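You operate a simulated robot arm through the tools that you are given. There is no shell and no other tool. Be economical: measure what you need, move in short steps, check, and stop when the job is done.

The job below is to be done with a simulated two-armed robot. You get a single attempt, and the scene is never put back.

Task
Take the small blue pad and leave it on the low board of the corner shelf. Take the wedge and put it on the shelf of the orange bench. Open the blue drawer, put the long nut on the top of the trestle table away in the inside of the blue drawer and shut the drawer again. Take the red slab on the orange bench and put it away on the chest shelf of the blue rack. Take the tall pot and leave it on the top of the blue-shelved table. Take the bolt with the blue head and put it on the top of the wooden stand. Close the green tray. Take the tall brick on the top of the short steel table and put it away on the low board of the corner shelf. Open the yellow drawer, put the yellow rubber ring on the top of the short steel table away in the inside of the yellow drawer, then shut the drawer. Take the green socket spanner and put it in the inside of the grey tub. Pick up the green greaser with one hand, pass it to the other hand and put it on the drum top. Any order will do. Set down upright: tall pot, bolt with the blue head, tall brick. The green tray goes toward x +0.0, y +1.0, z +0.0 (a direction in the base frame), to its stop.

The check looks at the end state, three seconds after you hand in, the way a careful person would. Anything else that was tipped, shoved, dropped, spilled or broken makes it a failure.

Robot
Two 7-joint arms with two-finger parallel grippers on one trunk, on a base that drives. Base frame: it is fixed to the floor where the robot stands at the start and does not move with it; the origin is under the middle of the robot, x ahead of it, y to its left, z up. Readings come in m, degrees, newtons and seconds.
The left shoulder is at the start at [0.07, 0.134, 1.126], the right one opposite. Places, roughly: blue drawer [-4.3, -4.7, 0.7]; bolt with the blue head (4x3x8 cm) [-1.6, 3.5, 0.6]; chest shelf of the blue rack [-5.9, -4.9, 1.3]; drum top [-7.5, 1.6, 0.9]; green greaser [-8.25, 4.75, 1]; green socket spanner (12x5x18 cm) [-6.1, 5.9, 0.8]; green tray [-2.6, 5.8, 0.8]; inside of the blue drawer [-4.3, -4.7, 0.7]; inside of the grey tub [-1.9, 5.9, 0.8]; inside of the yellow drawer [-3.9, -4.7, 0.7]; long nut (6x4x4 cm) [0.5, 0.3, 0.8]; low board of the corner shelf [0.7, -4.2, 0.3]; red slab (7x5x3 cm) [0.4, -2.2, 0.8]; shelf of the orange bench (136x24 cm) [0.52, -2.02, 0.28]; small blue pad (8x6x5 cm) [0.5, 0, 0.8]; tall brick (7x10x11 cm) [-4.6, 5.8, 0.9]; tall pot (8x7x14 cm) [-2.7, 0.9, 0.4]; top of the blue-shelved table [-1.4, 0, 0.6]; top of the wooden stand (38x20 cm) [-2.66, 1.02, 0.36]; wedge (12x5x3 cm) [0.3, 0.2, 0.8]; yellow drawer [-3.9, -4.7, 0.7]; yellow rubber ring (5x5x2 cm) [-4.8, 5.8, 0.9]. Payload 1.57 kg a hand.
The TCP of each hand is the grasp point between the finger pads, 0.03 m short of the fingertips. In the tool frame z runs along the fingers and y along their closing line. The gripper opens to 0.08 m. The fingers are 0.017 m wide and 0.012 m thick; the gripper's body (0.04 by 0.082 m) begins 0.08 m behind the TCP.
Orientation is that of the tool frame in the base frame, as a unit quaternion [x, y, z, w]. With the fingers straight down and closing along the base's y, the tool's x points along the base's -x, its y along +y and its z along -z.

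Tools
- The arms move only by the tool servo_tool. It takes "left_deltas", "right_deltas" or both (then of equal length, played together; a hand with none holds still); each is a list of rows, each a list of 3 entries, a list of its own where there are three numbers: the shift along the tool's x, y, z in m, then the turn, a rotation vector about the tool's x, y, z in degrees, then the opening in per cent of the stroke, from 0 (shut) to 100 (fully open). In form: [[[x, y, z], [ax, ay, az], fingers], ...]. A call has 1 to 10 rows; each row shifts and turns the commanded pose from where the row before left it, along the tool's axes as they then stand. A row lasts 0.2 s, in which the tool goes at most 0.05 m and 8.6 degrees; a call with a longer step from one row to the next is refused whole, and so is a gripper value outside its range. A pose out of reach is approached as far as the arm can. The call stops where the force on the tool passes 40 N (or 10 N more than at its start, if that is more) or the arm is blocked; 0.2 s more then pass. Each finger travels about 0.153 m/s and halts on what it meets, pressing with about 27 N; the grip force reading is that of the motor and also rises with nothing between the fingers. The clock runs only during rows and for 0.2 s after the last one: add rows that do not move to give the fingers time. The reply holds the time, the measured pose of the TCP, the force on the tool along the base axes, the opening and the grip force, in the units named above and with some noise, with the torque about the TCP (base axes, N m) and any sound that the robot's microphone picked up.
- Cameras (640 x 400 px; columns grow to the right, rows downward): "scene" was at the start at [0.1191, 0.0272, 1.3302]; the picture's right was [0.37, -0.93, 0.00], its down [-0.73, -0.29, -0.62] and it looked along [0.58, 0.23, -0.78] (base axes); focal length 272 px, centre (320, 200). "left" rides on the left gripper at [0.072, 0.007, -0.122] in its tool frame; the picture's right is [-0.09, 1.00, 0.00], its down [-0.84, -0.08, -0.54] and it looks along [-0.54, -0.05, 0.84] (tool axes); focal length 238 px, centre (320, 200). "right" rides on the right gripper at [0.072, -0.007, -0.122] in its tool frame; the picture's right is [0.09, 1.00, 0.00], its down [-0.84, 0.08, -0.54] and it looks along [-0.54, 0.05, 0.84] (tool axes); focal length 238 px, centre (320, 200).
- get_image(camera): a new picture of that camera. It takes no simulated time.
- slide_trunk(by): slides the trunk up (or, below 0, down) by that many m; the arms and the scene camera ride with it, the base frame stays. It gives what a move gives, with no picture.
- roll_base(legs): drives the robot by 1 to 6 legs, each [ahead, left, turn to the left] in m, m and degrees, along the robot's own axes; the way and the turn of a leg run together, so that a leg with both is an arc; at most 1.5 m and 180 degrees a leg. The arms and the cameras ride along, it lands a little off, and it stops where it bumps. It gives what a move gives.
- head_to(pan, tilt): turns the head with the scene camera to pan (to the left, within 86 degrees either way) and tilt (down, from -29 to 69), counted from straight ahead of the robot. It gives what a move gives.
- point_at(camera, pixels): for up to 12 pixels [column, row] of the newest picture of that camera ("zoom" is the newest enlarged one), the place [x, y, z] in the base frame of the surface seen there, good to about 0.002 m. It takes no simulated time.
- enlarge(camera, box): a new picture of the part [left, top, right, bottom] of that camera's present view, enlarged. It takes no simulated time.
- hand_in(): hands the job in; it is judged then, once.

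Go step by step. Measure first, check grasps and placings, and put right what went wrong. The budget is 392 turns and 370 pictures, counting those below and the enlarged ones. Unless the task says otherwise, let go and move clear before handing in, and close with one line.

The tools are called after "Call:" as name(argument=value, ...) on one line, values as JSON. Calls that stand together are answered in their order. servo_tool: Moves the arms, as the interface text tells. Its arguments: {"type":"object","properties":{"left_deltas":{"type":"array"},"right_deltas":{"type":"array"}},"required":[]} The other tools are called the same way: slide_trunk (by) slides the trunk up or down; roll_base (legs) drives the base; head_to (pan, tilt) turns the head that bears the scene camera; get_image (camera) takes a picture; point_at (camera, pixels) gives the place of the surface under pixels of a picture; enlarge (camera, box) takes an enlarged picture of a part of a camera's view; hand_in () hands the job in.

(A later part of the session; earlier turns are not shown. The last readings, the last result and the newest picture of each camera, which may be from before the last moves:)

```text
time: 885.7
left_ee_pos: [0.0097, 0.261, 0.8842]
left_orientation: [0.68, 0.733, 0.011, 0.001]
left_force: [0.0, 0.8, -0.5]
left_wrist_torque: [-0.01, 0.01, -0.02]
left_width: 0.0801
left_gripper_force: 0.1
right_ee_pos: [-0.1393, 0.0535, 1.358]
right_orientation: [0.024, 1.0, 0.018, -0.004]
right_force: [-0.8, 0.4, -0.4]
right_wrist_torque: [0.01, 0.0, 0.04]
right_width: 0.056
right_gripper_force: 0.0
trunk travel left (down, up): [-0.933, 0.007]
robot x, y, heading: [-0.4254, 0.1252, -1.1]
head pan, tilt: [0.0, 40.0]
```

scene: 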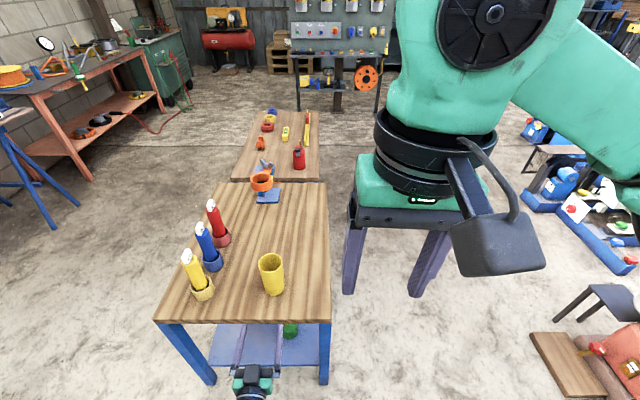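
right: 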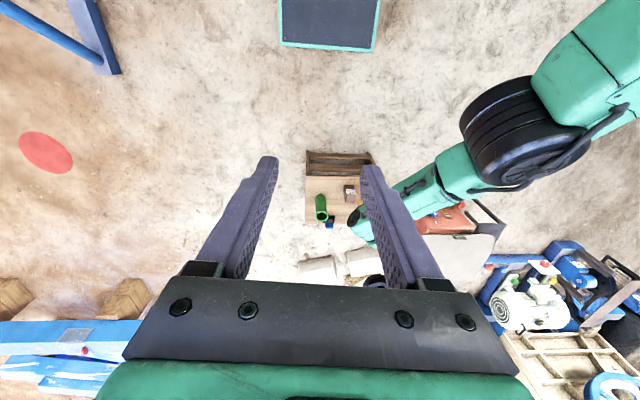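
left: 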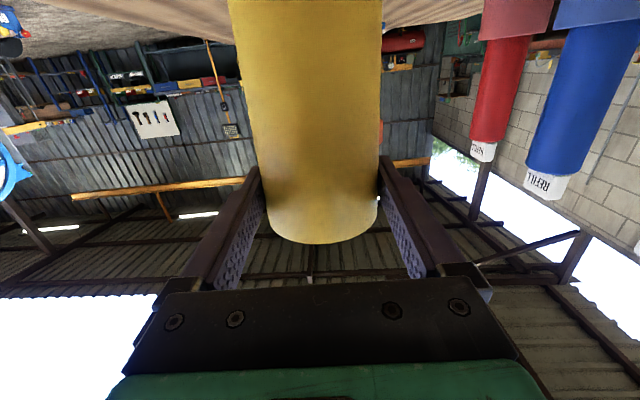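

Call:
servo_tool(left_deltas=[[[0, 0, -0.03], [0, 0, 4.8], 100], [[0, 0, -0.03], [0, 0, 4.8], 100], [[0, 0, -0.03], [0, 0, 0], 100]])

Call:
get_image(camera="scene")

Call:
enlarge(camera="scene", box=[160, 120, 420, 260])

```text
time: 886.5
left_ee_pos: [0.0091, 0.259, 0.9742]
left_orientation: [0.739, 0.673, 0.011, 0.0]
left_force: [0.3, -0.8, 0.1]
left_wrist_torque: [0.03, -0.02, 0.0]
left_width: 0.0798
left_gripper_force: 0.1
right_ee_pos: [-0.139, 0.0537, 1.3585]
right_orientation: [0.024, 1.0, 0.02, -0.004]
right_force: [-0.6, 0.2, 0.7]
right_wrist_torque: [-0.01, 0.0, -0.01]
right_width: 0.0561
right_gripper_force: 0.0
trunk travel left (down, up): [-0.933, 0.007]
robot x, y, heading: [-0.4262, 0.1216, -1.2]
head pan, tilt: [0.0, 40.0]
```

```text
137 pictures are left
```

scene: 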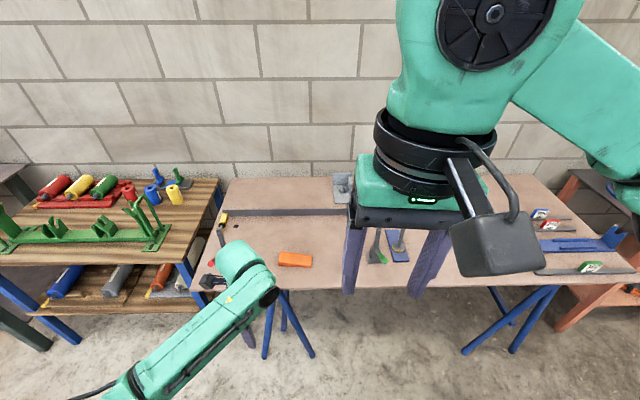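

```text
2.46 times, centred on (290, 190) of scene
```

zoom: 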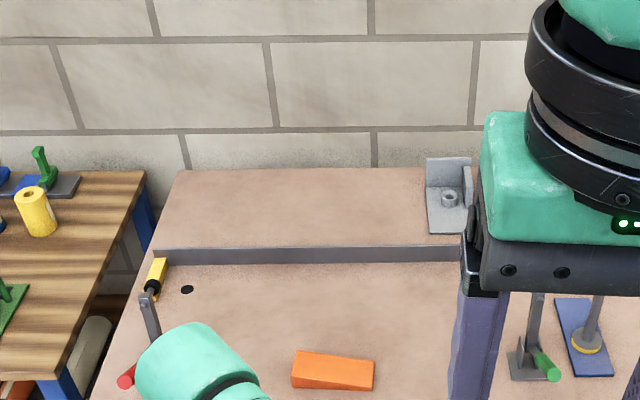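

Call:
roll_base(legs=[[0, 0, 1.2], [0, -0.065, 0], [0.325, 0, 0]])

Call:
get_image(camera="left")

Call:
point_at(camera="left", pixels=[[300, 100], [340, 100], [320, 60], [320, 140]])

```text
time: 889.6
left_ee_pos: [0.329, 0.2102, 0.9764]
left_orientation: [0.729, 0.685, 0.012, 0.0]
left_force: [0.5, -0.1, -0.1]
left_wrist_torque: [0.0, 0.0, 0.02]
left_width: 0.08
left_gripper_force: 0.0
right_ee_pos: [0.1848, -0.0004, 1.3584]
right_orientation: [0.008, 1.0, 0.019, -0.004]
right_force: [0.2, -0.9, -0.1]
right_wrist_torque: [0.0, -0.04, -0.01]
right_width: 0.0559
right_gripper_force: 0.0
trunk travel left (down, up): [-0.933, 0.007]
robot x, y, heading: [-0.098, 0.0575, 0.8]
head pan, tilt: [0.0, 40.0]
```

```text
135 pictures are left
```

left: 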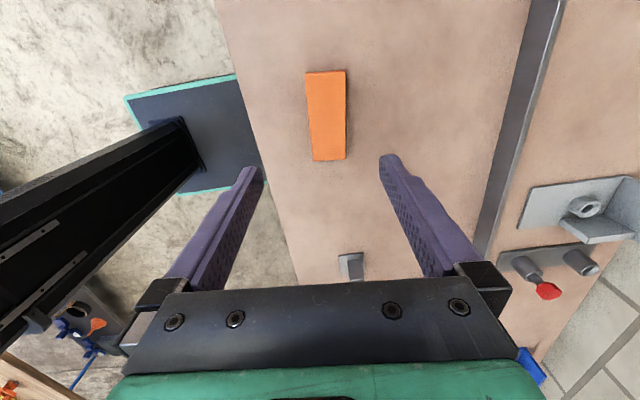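

```text
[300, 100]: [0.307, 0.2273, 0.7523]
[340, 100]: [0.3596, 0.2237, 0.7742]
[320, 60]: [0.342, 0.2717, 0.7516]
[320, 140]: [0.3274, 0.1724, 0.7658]
```

Call:
point_at(camera="left", pixels=[[308, 76], [343, 76], [314, 157], [345, 156], [326, 115]])

```text
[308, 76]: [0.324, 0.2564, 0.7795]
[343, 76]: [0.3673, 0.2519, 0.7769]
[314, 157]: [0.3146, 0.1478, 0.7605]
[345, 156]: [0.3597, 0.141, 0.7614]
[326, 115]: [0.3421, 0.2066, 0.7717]
```

Call:
servo_tool(left_deltas=[[[-0.0143, 0.0129, 0], [0, 0, 0], 100], [[0, 0, 0], [0, 0, 0], 100]])

Call:
slide_trunk(by=-0.15)

Call:
get_image(camera="left")

```text
time: 890.2
left_ee_pos: [0.3426, 0.1964, 0.9749]
left_orientation: [0.728, 0.686, 0.011, 0.0]
left_force: [-0.9, 0.1, -0.2]
left_wrist_torque: [-0.01, -0.01, 0.0]
left_width: 0.08
left_gripper_force: 0.0
right_ee_pos: [0.1866, -0.0006, 1.3588]
right_orientation: [0.008, 1.0, 0.019, -0.004]
right_force: [0.0, 0.5, -0.2]
right_wrist_torque: [-0.01, -0.05, 0.0]
right_width: 0.0562
right_gripper_force: 0.1
trunk travel left (down, up): [-0.933, 0.007]
robot x, y, heading: [-0.102, 0.0593, 0.7]
head pan, tilt: [0.0, 40.0]
```

```text
time: 892.0
left_ee_pos: [0.3416, 0.1937, 0.8244]
left_orientation: [0.728, 0.685, 0.011, -0.001]
left_force: [0.7, 0.0, 1.3]
left_wrist_torque: [0.0, 0.01, 0.0]
left_width: 0.0799
left_gripper_force: 0.1
right_ee_pos: [0.1883, -0.0009, 1.2091]
right_orientation: [0.009, 1.0, 0.019, -0.004]
right_force: [-0.4, -0.7, -0.3]
right_wrist_torque: [0.0, 0.01, 0.0]
right_width: 0.056
right_gripper_force: 0.0
trunk travel left (down, up): [-0.783, 0.157]
robot x, y, heading: [-0.104, 0.0604, 0.6]
head pan, tilt: [0.0, 40.0]
```

```text
134 pictures are left
```

left: 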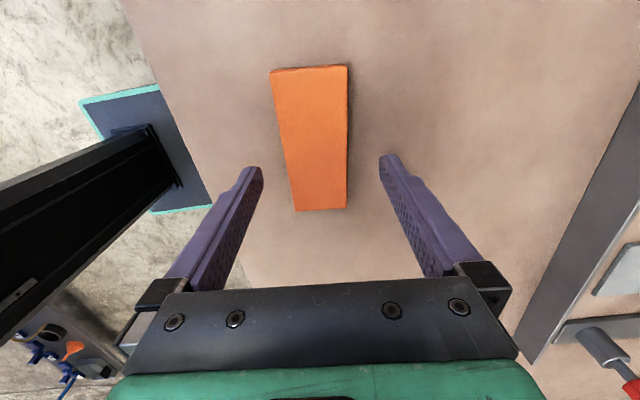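

Call:
servo_tool(left_deltas=[[[0, 0, 0.02], [0, 0, 0], 100], [[0, 0, 0.021], [0, 0, 0], 100], [[0, 0, 0], [0, 0, 0], 60], [[0, 0, 0], [0, 0, 0], 30], [[0, 0, 0], [0, 0, 0], 0], [[0, 0, 0], [0, 0, 0], 0]])

Call:
slide_trunk(by=0.15)

Call:
get_image(camera="left")

```text
time: 893.4
left_ee_pos: [0.3437, 0.1956, 0.784]
left_orientation: [0.728, 0.685, 0.011, -0.001]
left_force: [-1.7, -0.4, 0.2]
left_wrist_torque: [-0.01, 0.13, 0.16]
left_width: 0.05
left_gripper_force: 27.1
right_ee_pos: [0.189, -0.0008, 1.2082]
right_orientation: [0.008, 1.0, 0.019, -0.005]
right_force: [-0.1, 0.5, -0.2]
right_wrist_torque: [0.01, 0.04, -0.01]
right_width: 0.056
right_gripper_force: 0.0
trunk travel left (down, up): [-0.783, 0.157]
robot x, y, heading: [-0.104, 0.0598, 0.7]
head pan, tilt: [0.0, 40.0]
```

```text
time: 895.1
left_ee_pos: [0.345, 0.196, 0.9347]
left_orientation: [0.728, 0.685, 0.011, -0.002]
left_force: [-0.1, 0.0, -8.8]
left_wrist_torque: [-0.15, 0.0, -0.04]
left_width: 0.0498
left_gripper_force: 26.7
right_ee_pos: [0.1889, 0.0007, 1.3565]
right_orientation: [0.008, 1.0, 0.018, -0.005]
right_force: [0.0, -0.8, -0.4]
right_wrist_torque: [0.0, -0.02, -0.02]
right_width: 0.056
right_gripper_force: 0.1
trunk travel left (down, up): [-0.933, 0.007]
robot x, y, heading: [-0.0981, 0.0605, 0.5]
head pan, tilt: [0.0, 40.0]
```

```text
133 pictures are left
```

left: 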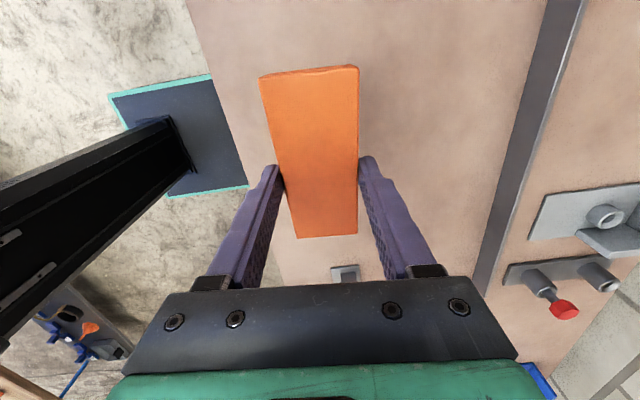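

Wedge held. Drive to the orange bench and look at its shelf with the trunk lowered.

Call:
roll_base(legs=[[-0.5, 0, 0], [0, -1.2, 0], [0, -1.1, 0]])

Call:
slide_trunk(by=-0.4)

Call:
head_to(pan=0, tilt=35)

Call:
get_image(camera="scene")

```text
time: 909.1
left_ee_pos: [-0.0909, -2.1341, 0.9334]
left_orientation: [0.721, 0.692, 0.01, -0.001]
left_force: [0.1, 0.2, -9.5]
left_wrist_torque: [-0.13, 0.03, 0.01]
left_width: 0.0496
left_gripper_force: 26.8
right_ee_pos: [-0.2414, -2.3325, 1.3581]
right_orientation: [-0.002, 1.0, 0.018, -0.005]
right_force: [0.0, 1.1, -0.3]
right_wrist_torque: [-0.01, -0.06, 0.0]
right_width: 0.056
right_gripper_force: 0.0
trunk travel left (down, up): [-0.933, 0.007]
robot x, y, heading: [-0.534, -2.2768, 1.6]
head pan, tilt: [0.0, 40.0]
```

```text
time: 913.0
left_ee_pos: [-0.0919, -2.1354, 0.5334]
left_orientation: [0.722, 0.692, 0.011, -0.001]
left_force: [-0.6, -0.5, -9.3]
left_wrist_torque: [-0.1, 0.01, -0.03]
left_width: 0.0499
left_gripper_force: 26.5
right_ee_pos: [-0.2419, -2.3335, 0.9588]
right_orientation: [-0.002, 1.0, 0.019, -0.005]
right_force: [0.3, -0.4, 0.5]
right_wrist_torque: [-0.04, -0.02, -0.01]
right_width: 0.056
right_gripper_force: 0.0
trunk travel left (down, up): [-0.533, 0.407]
robot x, y, heading: [-0.5346, -2.2789, 1.7]
head pan, tilt: [0.0, 40.0]
```

```text
time: 913.6
left_ee_pos: [-0.0906, -2.1344, 0.534]
left_orientation: [0.722, 0.692, 0.01, -0.002]
left_force: [-0.4, 0.5, -9.1]
left_wrist_torque: [-0.13, 0.02, 0.0]
left_width: 0.0496
left_gripper_force: 27.1
right_ee_pos: [-0.242, -2.3334, 0.9571]
right_orientation: [-0.002, 1.0, 0.018, -0.004]
right_force: [0.3, 0.8, -0.2]
right_wrist_torque: [0.0, -0.01, 0.01]
right_width: 0.0561
right_gripper_force: 0.0
trunk travel left (down, up): [-0.533, 0.407]
robot x, y, heading: [-0.5347, -2.2781, 1.4]
head pan, tilt: [0.0, 35.0]
```

```text
132 pictures are left
```

scene: 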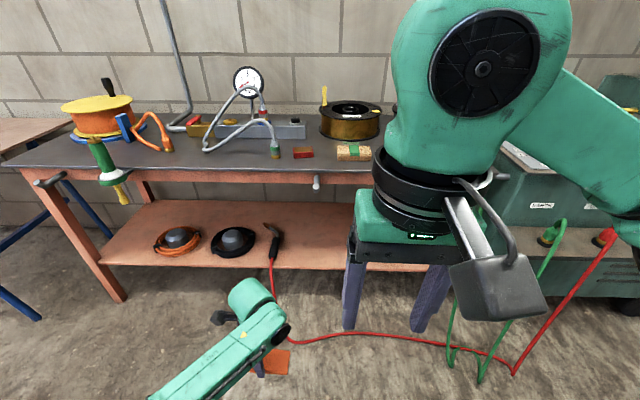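

Call:
point_at(camera="scene", pixels=[[200, 264], [110, 258], [330, 272], [330, 240], [200, 215], [200, 175], [318, 183], [273, 262], [290, 330], [175, 240], [232, 245], [135, 240]])

```text
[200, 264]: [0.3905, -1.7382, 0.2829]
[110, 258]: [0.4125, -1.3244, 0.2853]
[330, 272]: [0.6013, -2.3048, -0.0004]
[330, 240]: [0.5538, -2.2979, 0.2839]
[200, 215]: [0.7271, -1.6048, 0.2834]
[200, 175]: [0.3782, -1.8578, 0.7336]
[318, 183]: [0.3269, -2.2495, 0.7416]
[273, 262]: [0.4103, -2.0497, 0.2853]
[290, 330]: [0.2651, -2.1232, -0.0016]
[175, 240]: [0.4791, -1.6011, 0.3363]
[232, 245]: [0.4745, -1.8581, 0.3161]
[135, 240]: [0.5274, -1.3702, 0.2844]
```

Call:
servo_tool(left_deltas=[[[0, 0, -0.042], [0, 0, 0], 0], [[0, 0, -0.042], [0, 0, 0], 0], [[0, 0, -0.042], [0, 0, 0], 0], [[0, 0, -0.042], [0, 0, 0], 0], [[0, 0, -0.042], [0, 0, 0], 0], [[0, 0, -0.042], [0, 0, 0], 0]])

Call:
slide_trunk(by=-0.33)

Call:
roll_base(legs=[[0, 0, -1.4], [0, -0.13, 0], [0.22, 0, 0]])

Call:
get_image(camera="scene")

```text
time: 915.0
left_ee_pos: [-0.0941, -2.1408, 0.786]
left_orientation: [0.722, 0.692, 0.01, -0.003]
left_force: [-0.4, -0.3, -8.1]
left_wrist_torque: [-0.12, -0.01, 0.02]
left_width: 0.0497
left_gripper_force: 27.2
right_ee_pos: [-0.2431, -2.3331, 0.9584]
right_orientation: [-0.002, 1.0, 0.018, -0.005]
right_force: [0.7, 0.2, 1.0]
right_wrist_torque: [0.01, -0.04, -0.01]
right_width: 0.0561
right_gripper_force: 0.0
trunk travel left (down, up): [-0.533, 0.407]
robot x, y, heading: [-0.5384, -2.2777, 1.8]
head pan, tilt: [0.0, 35.0]
```

```text
time: 918.3
left_ee_pos: [-0.0941, -2.1402, 0.4542]
left_orientation: [0.722, 0.692, 0.011, -0.002]
left_force: [0.0, 0.7, -9.2]
left_wrist_torque: [-0.11, 0.03, -0.05]
left_width: 0.0499
left_gripper_force: 27.0
right_ee_pos: [-0.2435, -2.3322, 0.6276]
right_orientation: [-0.001, 1.0, 0.018, -0.006]
right_force: [0.7, -0.6, 0.4]
right_wrist_torque: [0.03, 0.0, 0.0]
right_width: 0.056
right_gripper_force: 0.1
trunk travel left (down, up): [-0.203, 0.737]
robot x, y, heading: [-0.538, -2.2808, 1.5]
head pan, tilt: [0.0, 35.0]
```

```text
time: 921.2
left_ee_pos: [0.1314, -2.2774, 0.4555]
left_orientation: [0.729, 0.684, 0.011, -0.002]
left_force: [0.3, -0.4, -9.8]
left_wrist_torque: [-0.1, 0.02, -0.02]
left_width: 0.05
left_gripper_force: 26.8
right_ee_pos: [-0.0233, -2.4656, 0.6268]
right_orientation: [0.01, 1.0, 0.018, -0.005]
right_force: [0.3, -0.6, -0.1]
right_wrist_torque: [0.0, -0.01, 0.01]
right_width: 0.0562
right_gripper_force: 0.0
trunk travel left (down, up): [-0.203, 0.737]
robot x, y, heading: [-0.3122, -2.4042, 0.3]
head pan, tilt: [0.0, 35.0]
```

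```text
131 pictures are left
```

scene: 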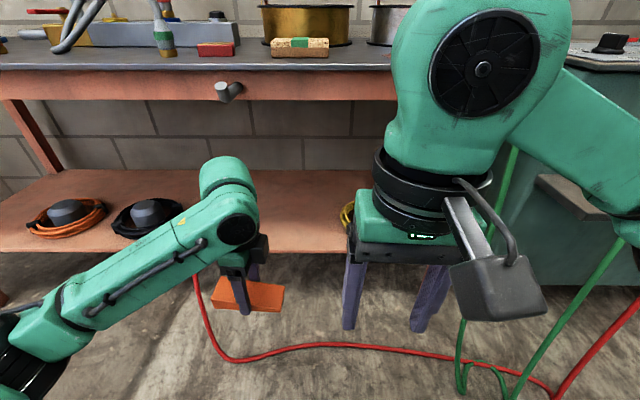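

Call:
point_at(camera="scene", pixels=[[222, 165], [235, 232], [210, 190], [300, 100], [300, 72], [100, 100], [228, 95], [300, 230], [350, 215], [205, 275], [300, 245]])

Call:
slide_trunk(by=-0.1)

```text
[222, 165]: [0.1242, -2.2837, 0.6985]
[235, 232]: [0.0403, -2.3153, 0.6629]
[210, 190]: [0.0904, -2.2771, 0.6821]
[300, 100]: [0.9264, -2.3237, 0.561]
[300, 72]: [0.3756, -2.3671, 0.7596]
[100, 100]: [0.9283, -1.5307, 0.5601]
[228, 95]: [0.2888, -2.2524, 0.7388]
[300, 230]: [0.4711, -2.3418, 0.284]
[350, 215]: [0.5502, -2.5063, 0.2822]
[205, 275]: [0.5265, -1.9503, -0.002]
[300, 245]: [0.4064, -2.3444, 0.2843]
```

```text
time: 922.5
left_ee_pos: [0.1298, -2.277, 0.356]
left_orientation: [0.73, 0.683, 0.011, -0.001]
left_force: [0.1, -0.2, -9.4]
left_wrist_torque: [-0.11, 0.03, 0.0]
left_width: 0.0498
left_gripper_force: 26.9
right_ee_pos: [-0.0223, -2.4666, 0.5278]
right_orientation: [0.01, 1.0, 0.019, -0.005]
right_force: [0.5, -0.5, -1.0]
right_wrist_torque: [0.03, 0.0, -0.03]
right_width: 0.0558
right_gripper_force: 0.0
trunk travel left (down, up): [-0.103, 0.837]
robot x, y, heading: [-0.3112, -2.4036, 0.2]
head pan, tilt: [0.0, 35.0]
```

Call:
roll_base(legs=[[0.2, 0, 0]])

Call:
servo_tool(left_deltas=[[[0, 0.03, 0], [0, 0, 0], 0], [[0, 0.03, 0], [0, 0, 0], 0], [[0, 0.03, 0], [0, 0, 0], 0], [[0, 0.03, 0], [0, 0, 0], 0], [[0, 0.03, 0], [0, 0, 0], 0]])

Call:
get_image(camera="scene")

Call:
get_image(camera="left")

```text
time: 924.1
left_ee_pos: [0.329, -2.2775, 0.3563]
left_orientation: [0.73, 0.683, 0.011, -0.002]
left_force: [-0.2, 0.5, -8.7]
left_wrist_torque: [-0.11, -0.03, 0.0]
left_width: 0.0496
left_gripper_force: 27.3
right_ee_pos: [0.1758, -2.4669, 0.5274]
right_orientation: [0.011, 1.0, 0.018, -0.005]
right_force: [-0.5, 0.3, -0.1]
right_wrist_torque: [0.0, -0.02, -0.01]
right_width: 0.056
right_gripper_force: 0.0
trunk travel left (down, up): [-0.103, 0.837]
robot x, y, heading: [-0.1127, -2.4029, 0.1]
head pan, tilt: [0.0, 35.0]
```

```text
time: 925.3
left_ee_pos: [0.4795, -2.2892, 0.3571]
left_orientation: [0.731, 0.683, 0.011, -0.001]
left_force: [0.9, -0.1, -10.0]
left_wrist_torque: [-0.13, 0.02, 0.0]
left_width: 0.05
left_gripper_force: 27.2
right_ee_pos: [0.1766, -2.4659, 0.5274]
right_orientation: [0.011, 1.0, 0.019, -0.005]
right_force: [0.6, 0.0, 0.1]
right_wrist_torque: [-0.02, -0.01, -0.02]
right_width: 0.0559
right_gripper_force: 0.0
trunk travel left (down, up): [-0.103, 0.837]
robot x, y, heading: [-0.1134, -2.4087, 0.2]
head pan, tilt: [0.0, 35.0]
```

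```text
130 pictures are left
```

scene: 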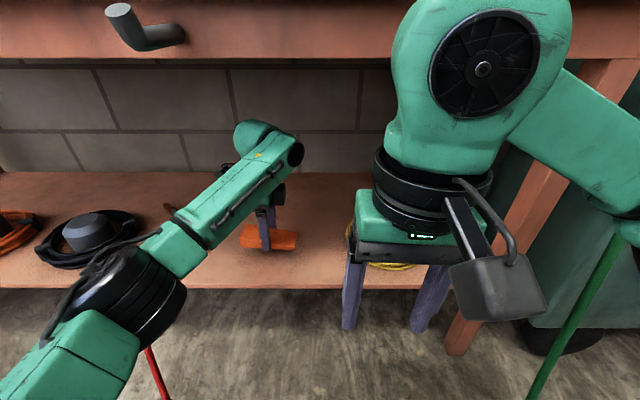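

```text
129 pictures are left
```

left: 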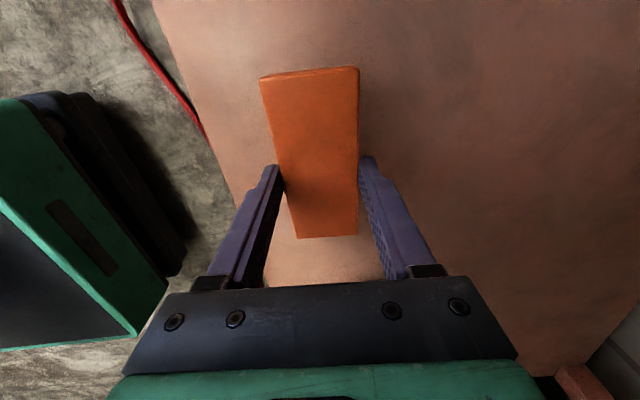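

Call:
slide_trunk(by=-0.034)

Call:
slide_trunk(by=-0.004)

Call:
point_at(camera="left", pixels=[[310, 72], [310, 50], [265, 90]])

```text
time: 926.1
left_ee_pos: [0.4798, -2.2891, 0.3238]
left_orientation: [0.731, 0.682, 0.011, -0.002]
left_force: [-0.1, -0.3, -8.7]
left_wrist_torque: [-0.11, 0.01, 0.0]
left_width: 0.0497
left_gripper_force: 26.4
right_ee_pos: [0.1754, -2.4667, 0.4934]
right_orientation: [0.011, 1.0, 0.018, -0.006]
right_force: [0.7, -0.5, -0.2]
right_wrist_torque: [0.02, -0.01, 0.01]
right_width: 0.0559
right_gripper_force: 0.2
trunk travel left (down, up): [-0.069, 0.871]
robot x, y, heading: [-0.1141, -2.4023, 0.4]
head pan, tilt: [0.0, 35.0]
```

```text
time: 926.6
left_ee_pos: [0.4803, -2.2891, 0.3206]
left_orientation: [0.73, 0.683, 0.011, -0.001]
left_force: [-1.2, 0.3, -2.1]
left_wrist_torque: [0.27, 0.16, 0.07]
left_width: 0.0498
left_gripper_force: 26.6
right_ee_pos: [0.1755, -2.4664, 0.4899]
right_orientation: [0.011, 1.0, 0.019, -0.003]
right_force: [-0.7, 0.1, 0.1]
right_wrist_torque: [-0.01, 0.01, -0.01]
right_width: 0.056
right_gripper_force: 0.1
trunk travel left (down, up): [-0.065, 0.875]
robot x, y, heading: [-0.1112, -2.4018, 0.2]
head pan, tilt: [0.0, 35.0]
```

```text
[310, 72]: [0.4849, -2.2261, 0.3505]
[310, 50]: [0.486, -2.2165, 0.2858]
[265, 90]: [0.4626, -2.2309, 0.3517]
```

Call:
servo_tool(left_deltas=[[[0, 0, 0], [0, 0, 0], 70], [[0, 0, 0], [0, 0, 0], 80], [[0, 0, 0], [0, 0, 0], 85], [[0, 0, -0.02], [0, 0, 0], 85], [[0, 0, -0.025], [0, 0, 0], 85], [[0, -0.03, 0], [0, 0, 0], 85], [[0, -0.03, 0], [0, 0, 0], 85], [[0, -0.03, 0], [0, 0, 0], 85], [[0, -0.03, 0], [0, 0, 0], 85]])

Call:
roll_base(legs=[[-0.35, 0, 0]])

Call:
get_image(camera="scene")

```text
time: 928.6
left_ee_pos: [0.3572, -2.2846, 0.3629]
left_orientation: [0.73, 0.683, 0.011, -0.001]
left_force: [-0.5, 0.5, 1.4]
left_wrist_torque: [-0.01, -0.01, 0.01]
left_width: 0.0683
left_gripper_force: 0.0
right_ee_pos: [0.1749, -2.466, 0.4898]
right_orientation: [0.01, 1.0, 0.019, -0.004]
right_force: [-0.4, 0.4, -0.5]
right_wrist_torque: [0.0, -0.02, -0.05]
right_width: 0.056
right_gripper_force: 0.1
trunk travel left (down, up): [-0.065, 0.875]
robot x, y, heading: [-0.1147, -2.4052, -0.4]
head pan, tilt: [0.0, 35.0]
```

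```text
time: 930.9
left_ee_pos: [0.0047, -2.2846, 0.363]
left_orientation: [0.728, 0.685, 0.012, -0.001]
left_force: [-0.7, 0.4, -0.2]
left_wrist_torque: [-0.02, 0.0, -0.03]
left_width: 0.0682
left_gripper_force: 0.1
right_ee_pos: [-0.1762, -2.4677, 0.4898]
right_orientation: [0.007, 1.0, 0.02, -0.004]
right_force: [0.2, -0.3, 0.5]
right_wrist_torque: [0.02, 0.03, 0.01]
right_width: 0.0558
right_gripper_force: 0.1
trunk travel left (down, up): [-0.065, 0.875]
robot x, y, heading: [-0.4635, -2.4056, 0.5]
head pan, tilt: [0.0, 35.0]
```

```text
128 pictures are left
```

scene: 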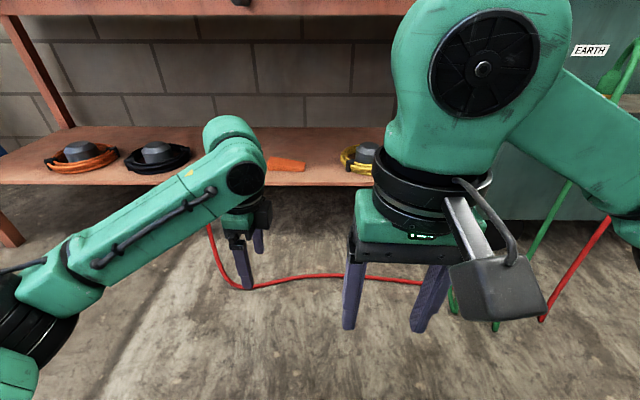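

Wedge is on the shelf (287,164). Now the red slab on the bench top: raise the trunk and look.

Call:
slide_trunk(by=0.4)

Call:
slide_trunk(by=0.2)

Call:
head_to(pan=10, tilt=40)

Call:
get_image(camera="scene")

```text
time: 934.7
left_ee_pos: [0.0044, -2.2834, 0.7632]
left_orientation: [0.728, 0.685, 0.011, -0.002]
left_force: [-0.3, -0.2, -0.1]
left_wrist_torque: [-0.02, 0.05, 0.01]
left_width: 0.068
left_gripper_force: 0.0
right_ee_pos: [-0.1768, -2.4675, 0.889]
right_orientation: [0.008, 1.0, 0.019, -0.004]
right_force: [-0.2, 0.3, 0.6]
right_wrist_torque: [-0.01, -0.05, -0.01]
right_width: 0.056
right_gripper_force: 0.0
trunk travel left (down, up): [-0.465, 0.475]
robot x, y, heading: [-0.4692, -2.4061, 0.5]
head pan, tilt: [0.0, 35.0]
```

```text
time: 936.9
left_ee_pos: [0.0041, -2.2839, 0.9632]
left_orientation: [0.728, 0.685, 0.011, -0.001]
left_force: [-0.1, -0.8, 0.5]
left_wrist_torque: [0.03, 0.01, -0.01]
left_width: 0.068
left_gripper_force: 0.1
right_ee_pos: [-0.1754, -2.4677, 1.0895]
right_orientation: [0.008, 1.0, 0.019, -0.004]
right_force: [-0.1, -0.2, 0.5]
right_wrist_torque: [0.01, -0.01, 0.02]
right_width: 0.0561
right_gripper_force: 0.1
trunk travel left (down, up): [-0.665, 0.275]
robot x, y, heading: [-0.4632, -2.4073, 0.5]
head pan, tilt: [0.0, 35.0]
```

```text
time: 937.6
left_ee_pos: [0.0062, -2.2834, 0.964]
left_orientation: [0.728, 0.686, 0.01, -0.002]
left_force: [0.8, -0.2, -0.4]
left_wrist_torque: [0.01, 0.0, 0.01]
left_width: 0.0679
left_gripper_force: 0.0
right_ee_pos: [-0.177, -2.4665, 1.0895]
right_orientation: [0.008, 1.0, 0.019, -0.004]
right_force: [0.6, 0.0, 0.9]
right_wrist_torque: [-0.03, 0.04, 0.0]
right_width: 0.0562
right_gripper_force: 0.2
trunk travel left (down, up): [-0.665, 0.275]
robot x, y, heading: [-0.4663, -2.4054, 0.6]
head pan, tilt: [10.0, 40.0]
```

```text
127 pictures are left
```

scene: 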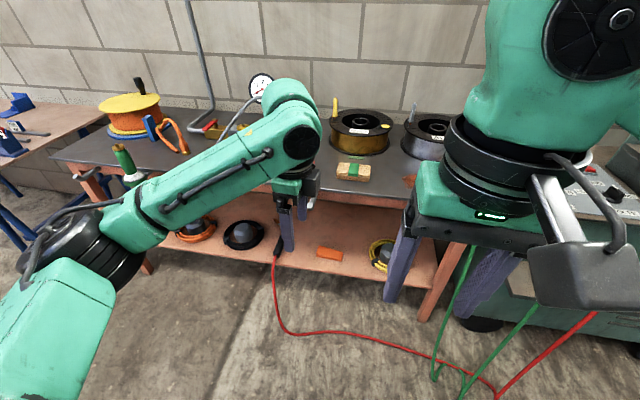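

Call:
servo_tool(left_deltas=[[[0, 0, 0], [0, 0, -8.6], 100], [[0, 0, 0], [0, 0, -8.6], 100], [[0, 0, 0], [0, 0, -8.6], 100], [[0, 0, 0], [0, 0, -8.6], 100], [[0, 0, 0], [0, 0, -8.6], 100], [[0, 0, 0], [0, 0, -8.6], 100], [[0, 0, 0], [0, 0, -8.6], 100], [[0, 0, 0], [0, 0, -8.6], 100], [[0, 0, 0], [0, 0, -8.6], 100], [[0, 0, 0], [0, 0, -8.6], 100]])

Call:
servo_tool(left_deltas=[[[0, 0, 0], [0, 0, -5], 100], [[0, 0.03, 0], [0, -8, 0], 100], [[0, 0.03, 0], [0, -8, 0], 100], [[0, 0.03, 0], [0, -8, 0], 100], [[0, 0, 0], [0, -8, 0], 100], [[0, 0, 0], [0, -8, 0], 100], [[0, 0, 0], [0, -5, 0], 100]])

Call:
get_image(camera="scene")

```text
time: 939.8
left_ee_pos: [0.0034, -2.2818, 0.9633]
left_orientation: [0.063, 0.998, 0.008, 0.006]
left_force: [-0.2, 0.6, 0.5]
left_wrist_torque: [0.02, 0.0, 0.01]
left_width: 0.0799
left_gripper_force: 0.0
right_ee_pos: [-0.1756, -2.4672, 1.089]
right_orientation: [0.008, 1.0, 0.018, -0.004]
right_force: [0.3, -0.4, -0.5]
right_wrist_torque: [0.03, 0.03, -0.04]
right_width: 0.0561
right_gripper_force: 0.1
trunk travel left (down, up): [-0.665, 0.275]
robot x, y, heading: [-0.4646, -2.405, 0.7]
head pan, tilt: [10.0, 40.0]
```

```text
time: 941.4
left_ee_pos: [0.0068, -2.1932, 0.9644]
left_orientation: [0.023, 0.921, 0.0, 0.39]
left_force: [-0.4, -0.1, 0.7]
left_wrist_torque: [-0.01, 0.02, -0.03]
left_width: 0.08
left_gripper_force: 0.0
right_ee_pos: [-0.1766, -2.4668, 1.0897]
right_orientation: [0.008, 1.0, 0.019, -0.005]
right_force: [-1.8, 0.0, -0.5]
right_wrist_torque: [0.01, 0.0, 0.02]
right_width: 0.0562
right_gripper_force: 0.2
trunk travel left (down, up): [-0.665, 0.275]
robot x, y, heading: [-0.4683, -2.4061, 0.7]
head pan, tilt: [10.0, 40.0]
```

```text
126 pictures are left
```

scene: 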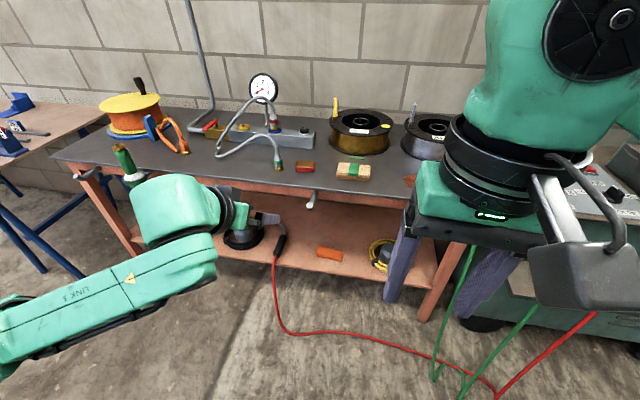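

Call:
enlarge(camera="scene", box=[250, 130, 390, 210])

Call:
point_at(camera="zoom", pixels=[[215, 150], [285, 150], [217, 178], [287, 178], [250, 160], [130, 165], [400, 165], [430, 150], [250, 130], [120, 180], [250, 200], [300, 290]])

```text
4.57 times, centred on (320, 170) of scene
```

zoom: 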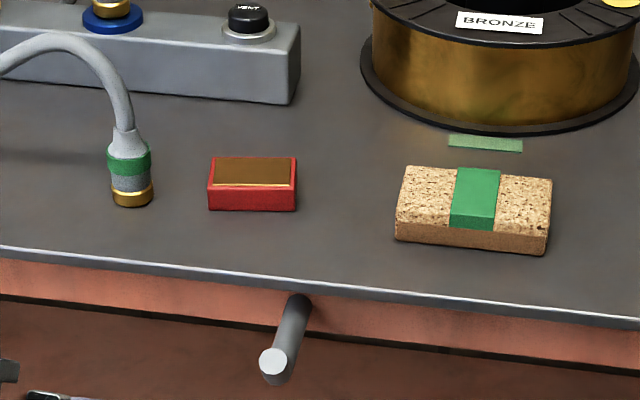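

```text
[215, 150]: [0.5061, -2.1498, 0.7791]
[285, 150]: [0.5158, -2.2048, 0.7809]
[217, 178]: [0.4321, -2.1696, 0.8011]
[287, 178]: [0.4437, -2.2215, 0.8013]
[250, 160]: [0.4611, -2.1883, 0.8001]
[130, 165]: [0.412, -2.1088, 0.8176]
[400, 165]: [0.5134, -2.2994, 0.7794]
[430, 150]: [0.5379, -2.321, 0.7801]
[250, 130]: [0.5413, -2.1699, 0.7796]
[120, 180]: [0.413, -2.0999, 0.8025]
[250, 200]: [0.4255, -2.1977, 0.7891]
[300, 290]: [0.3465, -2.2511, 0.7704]
```

Call:
point_at(camera="zoom", pixels=[[216, 160], [293, 160], [211, 183], [293, 184], [212, 207], [293, 207], [110, 200], [150, 200]])

```text
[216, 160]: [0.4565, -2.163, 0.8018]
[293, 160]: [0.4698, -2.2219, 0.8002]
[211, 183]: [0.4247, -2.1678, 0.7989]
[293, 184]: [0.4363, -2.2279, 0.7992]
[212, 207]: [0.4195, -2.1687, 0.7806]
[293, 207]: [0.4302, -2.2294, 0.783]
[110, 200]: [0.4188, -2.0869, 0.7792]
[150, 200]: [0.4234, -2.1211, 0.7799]
```

Call:
roll_base(legs=[[0, 0, 12], [0, -0.2, 0], [0.33, 0, 0]])

Call:
get_image(camera="left")

Call:
get_image(camera="scene")

```text
time: 945.5
left_ee_pos: [0.3147, -2.2213, 0.9641]
left_orientation: [-0.073, 0.918, 0.04, 0.387]
left_force: [0.2, 0.3, -0.3]
left_wrist_torque: [0.03, -0.01, 0.0]
left_width: 0.08
left_gripper_force: 0.1
right_ee_pos: [0.1907, -2.5261, 1.0897]
right_orientation: [-0.096, 0.995, 0.019, -0.007]
right_force: [-0.1, -0.3, 1.0]
right_wrist_torque: [0.06, 0.0, 0.03]
right_width: 0.0562
right_gripper_force: 0.0
trunk travel left (down, up): [-0.665, 0.275]
robot x, y, heading: [-0.108, -2.5267, 12.4]
head pan, tilt: [10.0, 40.0]
```

```text
124 pictures are left
```

left: 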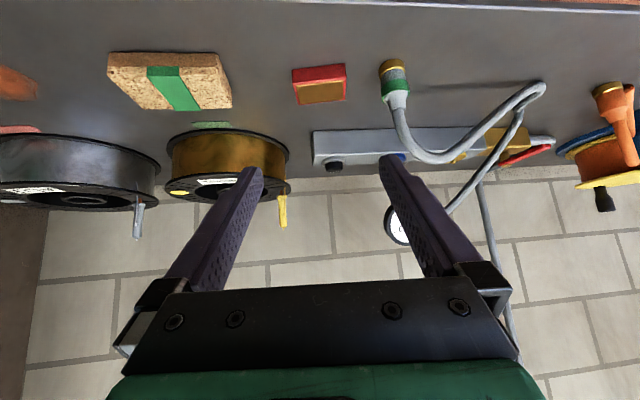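

```text
123 pictures are left
```

scene: 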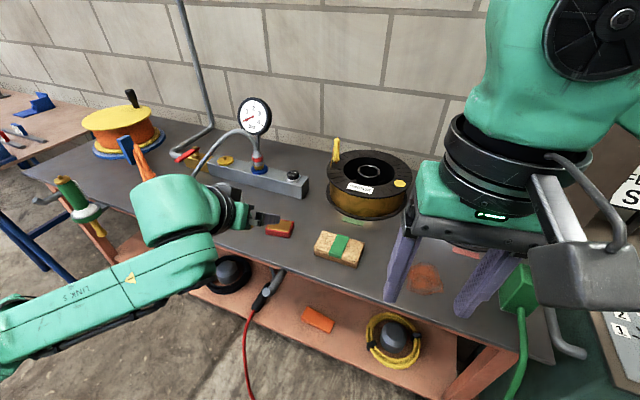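

Call:
point_at(camera="left", pixels=[[296, 72], [342, 67], [301, 101], [344, 95], [320, 92], [390, 85], [410, 90], [345, 150]])

```text
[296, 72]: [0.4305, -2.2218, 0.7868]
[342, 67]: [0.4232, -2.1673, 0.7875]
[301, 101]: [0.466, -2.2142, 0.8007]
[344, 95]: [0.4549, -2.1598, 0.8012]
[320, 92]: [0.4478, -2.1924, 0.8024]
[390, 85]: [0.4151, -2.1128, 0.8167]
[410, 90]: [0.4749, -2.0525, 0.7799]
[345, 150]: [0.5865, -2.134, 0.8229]
```

Call:
servo_tool(left_deltas=[[[0.0049, 0.0003, 0.0388], [0, 0, 0], 100], [[0.0049, 0.0003, 0.0388], [0, 0, 0], 100], [[0.0049, 0.0003, 0.0388], [0, 0, 0], 100], [[0, 0, 0], [0, 0, 0], 100]])

Call:
get_image(camera="left")

```text
time: 946.5
left_ee_pos: [0.3868, -2.2081, 0.8724]
left_orientation: [-0.073, 0.919, 0.04, 0.386]
left_force: [0.8, -0.6, -0.2]
left_wrist_torque: [-0.01, -0.01, 0.01]
left_width: 0.0801
left_gripper_force: 0.1
right_ee_pos: [0.1898, -2.5261, 1.0903]
right_orientation: [-0.096, 0.995, 0.019, -0.006]
right_force: [-0.7, -1.0, 0.7]
right_wrist_torque: [-0.02, -0.01, -0.04]
right_width: 0.0561
right_gripper_force: 0.1
trunk travel left (down, up): [-0.665, 0.275]
robot x, y, heading: [-0.1036, -2.5282, 12.5]
head pan, tilt: [10.0, 40.0]
```

```text
122 pictures are left
```

left: 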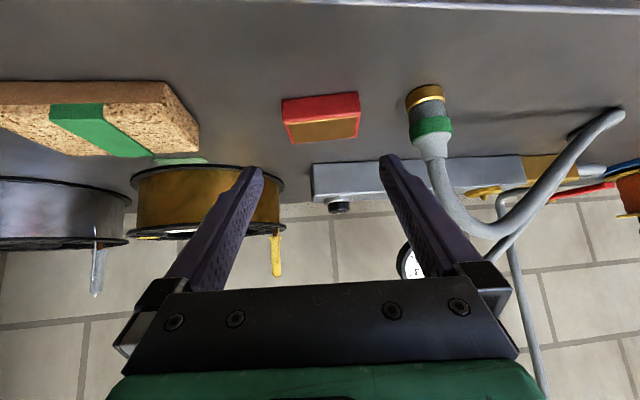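

Call:
servo_tool(left_deltas=[[[0.0033, 0.0007, 0.026], [0, 0, 0], 100], [[0.0033, 0.0007, 0.026], [0, 0, 0], 100], [[0.0033, 0.0007, 0.026], [0, 0, 0], 100], [[0, 0, 0], [0, 0, 0], 100]])

Call:
get_image(camera="left")

```text
time: 947.5
left_ee_pos: [0.4337, -2.1964, 0.8117]
left_orientation: [-0.073, 0.918, 0.04, 0.388]
left_force: [0.4, -0.2, -0.1]
left_wrist_torque: [0.01, -0.04, -0.02]
left_width: 0.0801
left_gripper_force: 0.1
right_ee_pos: [0.1902, -2.5275, 1.0898]
right_orientation: [-0.096, 0.995, 0.019, -0.006]
right_force: [-0.8, 0.4, 0.4]
right_wrist_torque: [-0.01, -0.04, 0.0]
right_width: 0.0558
right_gripper_force: 0.1
trunk travel left (down, up): [-0.665, 0.275]
robot x, y, heading: [-0.1062, -2.5262, 12.3]
head pan, tilt: [10.0, 40.0]
```

```text
121 pictures are left
```

left: 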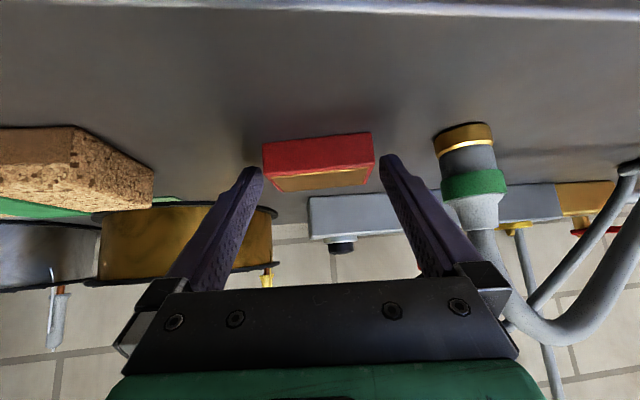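

Call:
servo_tool(left_deltas=[[[-0.004, 0, 0.004], [0, 0, 0], 100], [[0, 0, 0], [0, 0, 0], 85], [[0, 0, 0], [0, 0, 0], 50], [[0, 0, 0], [0, 0, 0], 0], [[0, 0, 0], [0, 0, 0], 0]])

Call:
slide_trunk(by=0.15)

Call:
get_image(camera="left")

```text
time: 948.7
left_ee_pos: [0.4409, -2.1945, 0.8107]
left_orientation: [-0.073, 0.919, 0.039, 0.386]
left_force: [0.3, -0.4, -0.6]
left_wrist_torque: [-0.09, 0.02, 0.01]
left_width: 0.0658
left_gripper_force: 27.2
right_ee_pos: [0.1917, -2.5272, 1.0898]
right_orientation: [-0.096, 0.995, 0.019, -0.006]
right_force: [-0.1, -0.3, -0.4]
right_wrist_torque: [0.03, -0.01, 0.02]
right_width: 0.0563
right_gripper_force: 0.1
trunk travel left (down, up): [-0.665, 0.275]
robot x, y, heading: [-0.1052, -2.5327, 12.6]
head pan, tilt: [10.0, 40.0]
```

```text
time: 950.5
left_ee_pos: [0.4411, -2.1945, 0.9601]
left_orientation: [-0.073, 0.919, 0.039, 0.386]
left_force: [0.8, -0.1, -3.7]
left_wrist_torque: [0.02, 0.0, -0.01]
left_width: 0.0656
left_gripper_force: 27.1
right_ee_pos: [0.1919, -2.5273, 1.24]
right_orientation: [-0.096, 0.995, 0.018, -0.007]
right_force: [0.2, 0.0, 0.1]
right_wrist_torque: [0.0, 0.03, 0.0]
right_width: 0.056
right_gripper_force: 0.1
trunk travel left (down, up): [-0.815, 0.125]
robot x, y, heading: [-0.1057, -2.5238, 12.5]
head pan, tilt: [10.0, 40.0]
```

```text
120 pictures are left
```

left: 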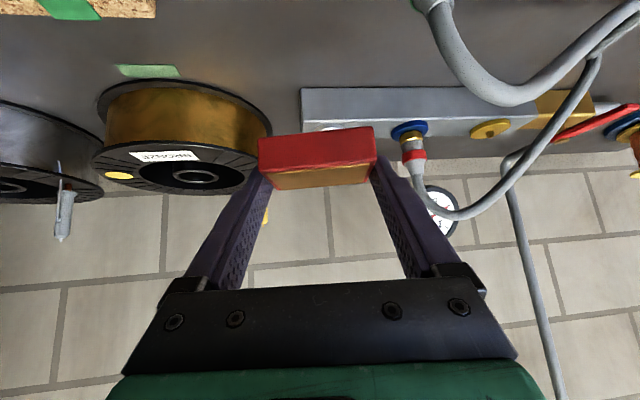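

Slab held. Travel to the blue rack along the south aisle.

Call:
roll_base(legs=[[-0.5, 0, 0], [0, 0, -102.5], [0.98, 0, 0], [0, -1.4, 0], [0, -1.4, 0], [0, -1.4, 0]])

Call:
head_to(pan=-35, tilt=15)

Call:
get_image(camera="scene")

```text
time: 982.2
left_ee_pos: [-4.5824, -4.2515, 0.9611]
left_orientation: [0.672, 0.63, -0.278, 0.272]
left_force: [-0.3, 0.0, -3.3]
left_wrist_torque: [0.07, -0.01, -0.02]
left_width: 0.0658
left_gripper_force: 26.9
right_ee_pos: [-4.8523, -3.934, 1.2385]
right_orientation: [0.718, 0.696, 0.016, 0.009]
right_force: [0.2, -0.4, -0.3]
right_wrist_torque: [-0.01, -0.01, 0.03]
right_width: 0.0561
right_gripper_force: 0.1
trunk travel left (down, up): [-0.815, 0.125]
robot x, y, heading: [-4.7875, -3.6455, -90.3]
head pan, tilt: [10.0, 40.0]
```

```text
time: 983.3
left_ee_pos: [-4.5839, -4.2518, 0.9609]
left_orientation: [0.673, 0.63, -0.277, 0.272]
left_force: [-0.1, -0.1, -3.9]
left_wrist_torque: [0.03, 0.05, 0.0]
left_width: 0.0658
left_gripper_force: 26.8
right_ee_pos: [-4.852, -3.935, 1.2398]
right_orientation: [0.719, 0.695, 0.016, 0.01]
right_force: [0.2, -0.3, -0.3]
right_wrist_torque: [-0.02, -0.04, 0.0]
right_width: 0.0559
right_gripper_force: 0.1
trunk travel left (down, up): [-0.815, 0.125]
robot x, y, heading: [-4.7839, -3.6479, -90.4]
head pan, tilt: [-35.0, 15.0]
```

```text
119 pictures are left
```

scene: 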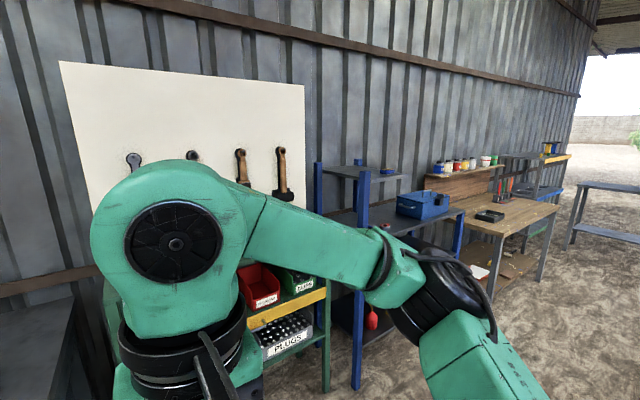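

Call:
roll_base(legs=[[0.05, -1.0, 0]])

Call:
slide_trunk(by=0.12)

Call:
head_to(pan=5, tilt=25)

Call:
get_image(camera="scene")

```text
time: 988.5
left_ee_pos: [-5.6102, -4.2834, 0.9605]
left_orientation: [0.686, 0.615, -0.283, 0.265]
left_force: [-0.1, -0.4, -3.7]
left_wrist_torque: [0.02, 0.0, 0.02]
left_width: 0.0655
left_gripper_force: 26.8
right_ee_pos: [-5.8647, -3.9547, 1.2402]
right_orientation: [0.733, 0.68, 0.016, 0.009]
right_force: [0.0, -0.1, -0.1]
right_wrist_torque: [0.01, -0.02, -0.02]
right_width: 0.0562
right_gripper_force: 0.0
trunk travel left (down, up): [-0.815, 0.125]
robot x, y, heading: [-5.7864, -3.6675, -92.7]
head pan, tilt: [-35.0, 15.0]
```

```text
time: 990.0
left_ee_pos: [-5.6109, -4.2829, 1.0803]
left_orientation: [0.686, 0.615, -0.283, 0.266]
left_force: [0.1, -0.1, -4.2]
left_wrist_torque: [0.07, -0.01, 0.03]
left_width: 0.0659
left_gripper_force: 27.1
right_ee_pos: [-5.8647, -3.9545, 1.3589]
right_orientation: [0.733, 0.68, 0.017, 0.011]
right_force: [-0.7, -0.4, -0.2]
right_wrist_torque: [-0.02, -0.01, 0.03]
right_width: 0.0558
right_gripper_force: 0.0
trunk travel left (down, up): [-0.935, 0.005]
robot x, y, heading: [-5.791, -3.6673, -92.6]
head pan, tilt: [-35.0, 15.0]
```

```text
time: 991.1
left_ee_pos: [-5.6112, -4.2831, 1.0809]
left_orientation: [0.686, 0.615, -0.283, 0.266]
left_force: [0.1, -0.7, -4.3]
left_wrist_torque: [0.05, 0.0, 0.02]
left_width: 0.0657
left_gripper_force: 26.9
right_ee_pos: [-5.8651, -3.9547, 1.3595]
right_orientation: [0.733, 0.68, 0.017, 0.01]
right_force: [0.0, -0.3, 0.7]
right_wrist_torque: [0.0, 0.0, -0.02]
right_width: 0.056
right_gripper_force: 0.1
trunk travel left (down, up): [-0.935, 0.005]
robot x, y, heading: [-5.7897, -3.6671, -92.9]
head pan, tilt: [5.0, 25.0]
```

```text
118 pictures are left
```

scene: 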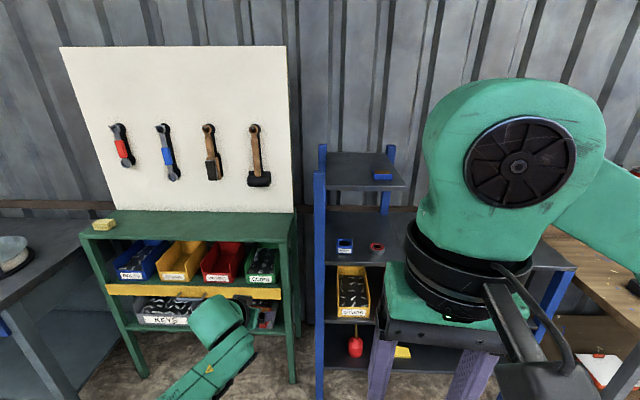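

Call:
point_at(camera="scene", pixels=[[350, 172], [340, 185], [400, 185], [383, 176], [350, 228], [340, 258], [395, 250], [377, 246], [345, 245], [350, 330], [320, 160], [388, 160]])

Call:
enlarge(camera="scene", box=[300, 130, 440, 370])

```text
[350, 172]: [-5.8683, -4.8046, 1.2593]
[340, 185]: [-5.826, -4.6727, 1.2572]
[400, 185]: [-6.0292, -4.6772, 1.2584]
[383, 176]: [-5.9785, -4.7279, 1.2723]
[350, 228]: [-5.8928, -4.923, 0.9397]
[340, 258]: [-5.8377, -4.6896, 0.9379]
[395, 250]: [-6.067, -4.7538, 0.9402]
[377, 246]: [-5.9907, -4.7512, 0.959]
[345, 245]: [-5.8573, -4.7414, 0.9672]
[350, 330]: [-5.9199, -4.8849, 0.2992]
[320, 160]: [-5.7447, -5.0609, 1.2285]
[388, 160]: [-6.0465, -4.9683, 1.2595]
```

```text
1.67 times, centred on (370, 250) of scene
```

zoom: 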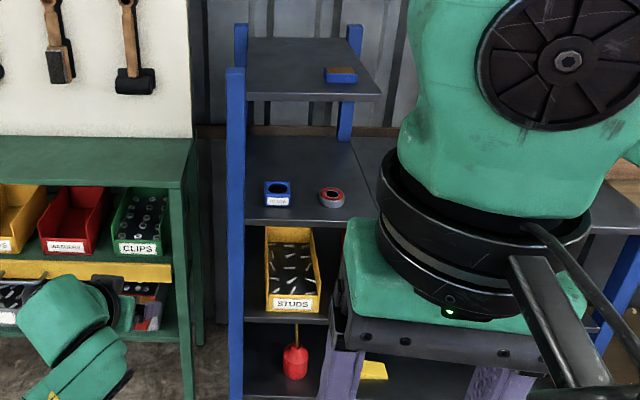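

The rack's top ("chest") shelf is at z≈1.2585 with a blue slab on it and open above. I'll raise and retract the left hand, then move in.

Call:
servo_tool(left_deltas=[[[-0.018, -0.001, -0.041], [0, 0, 0], 0], [[-0.018, -0.001, -0.041], [0, 0, 0], 0], [[-0.018, -0.001, -0.041], [0, 0, 0], 0], [[-0.018, -0.001, -0.041], [0, 0, 0], 0], [[-0.018, -0.001, -0.041], [0, 0, 0], 0], [[-0.02, -0.001, -0.044], [0, 0, 0], 0], [[-0.02, -0.001, -0.03], [0, 0, 0], 0]])

Call:
get_image(camera="left")

```text
time: 992.7
left_ee_pos: [-5.6076, -4.1719, 1.3679]
left_orientation: [0.686, 0.615, -0.283, 0.267]
left_force: [-0.3, -0.2, -3.7]
left_wrist_torque: [0.03, -0.03, -0.01]
left_width: 0.0658
left_gripper_force: 27.0
right_ee_pos: [-5.8634, -3.9538, 1.3601]
right_orientation: [0.733, 0.68, 0.016, 0.01]
right_force: [0.1, -0.2, -0.9]
right_wrist_torque: [-0.04, 0.01, 0.02]
right_width: 0.056
right_gripper_force: 0.0
trunk travel left (down, up): [-0.935, 0.005]
robot x, y, heading: [-5.7872, -3.6684, -92.6]
head pan, tilt: [5.0, 25.0]
```

```text
116 pictures are left
```

left: 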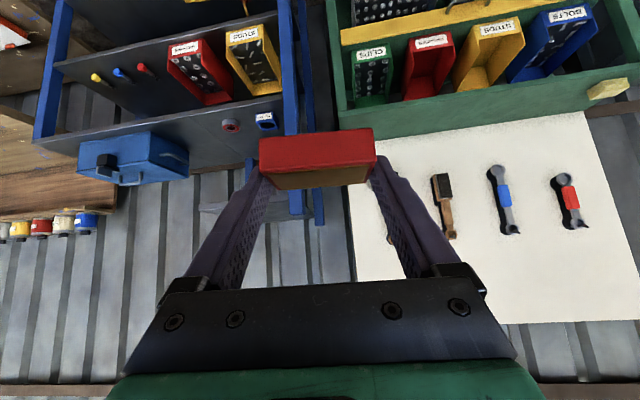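

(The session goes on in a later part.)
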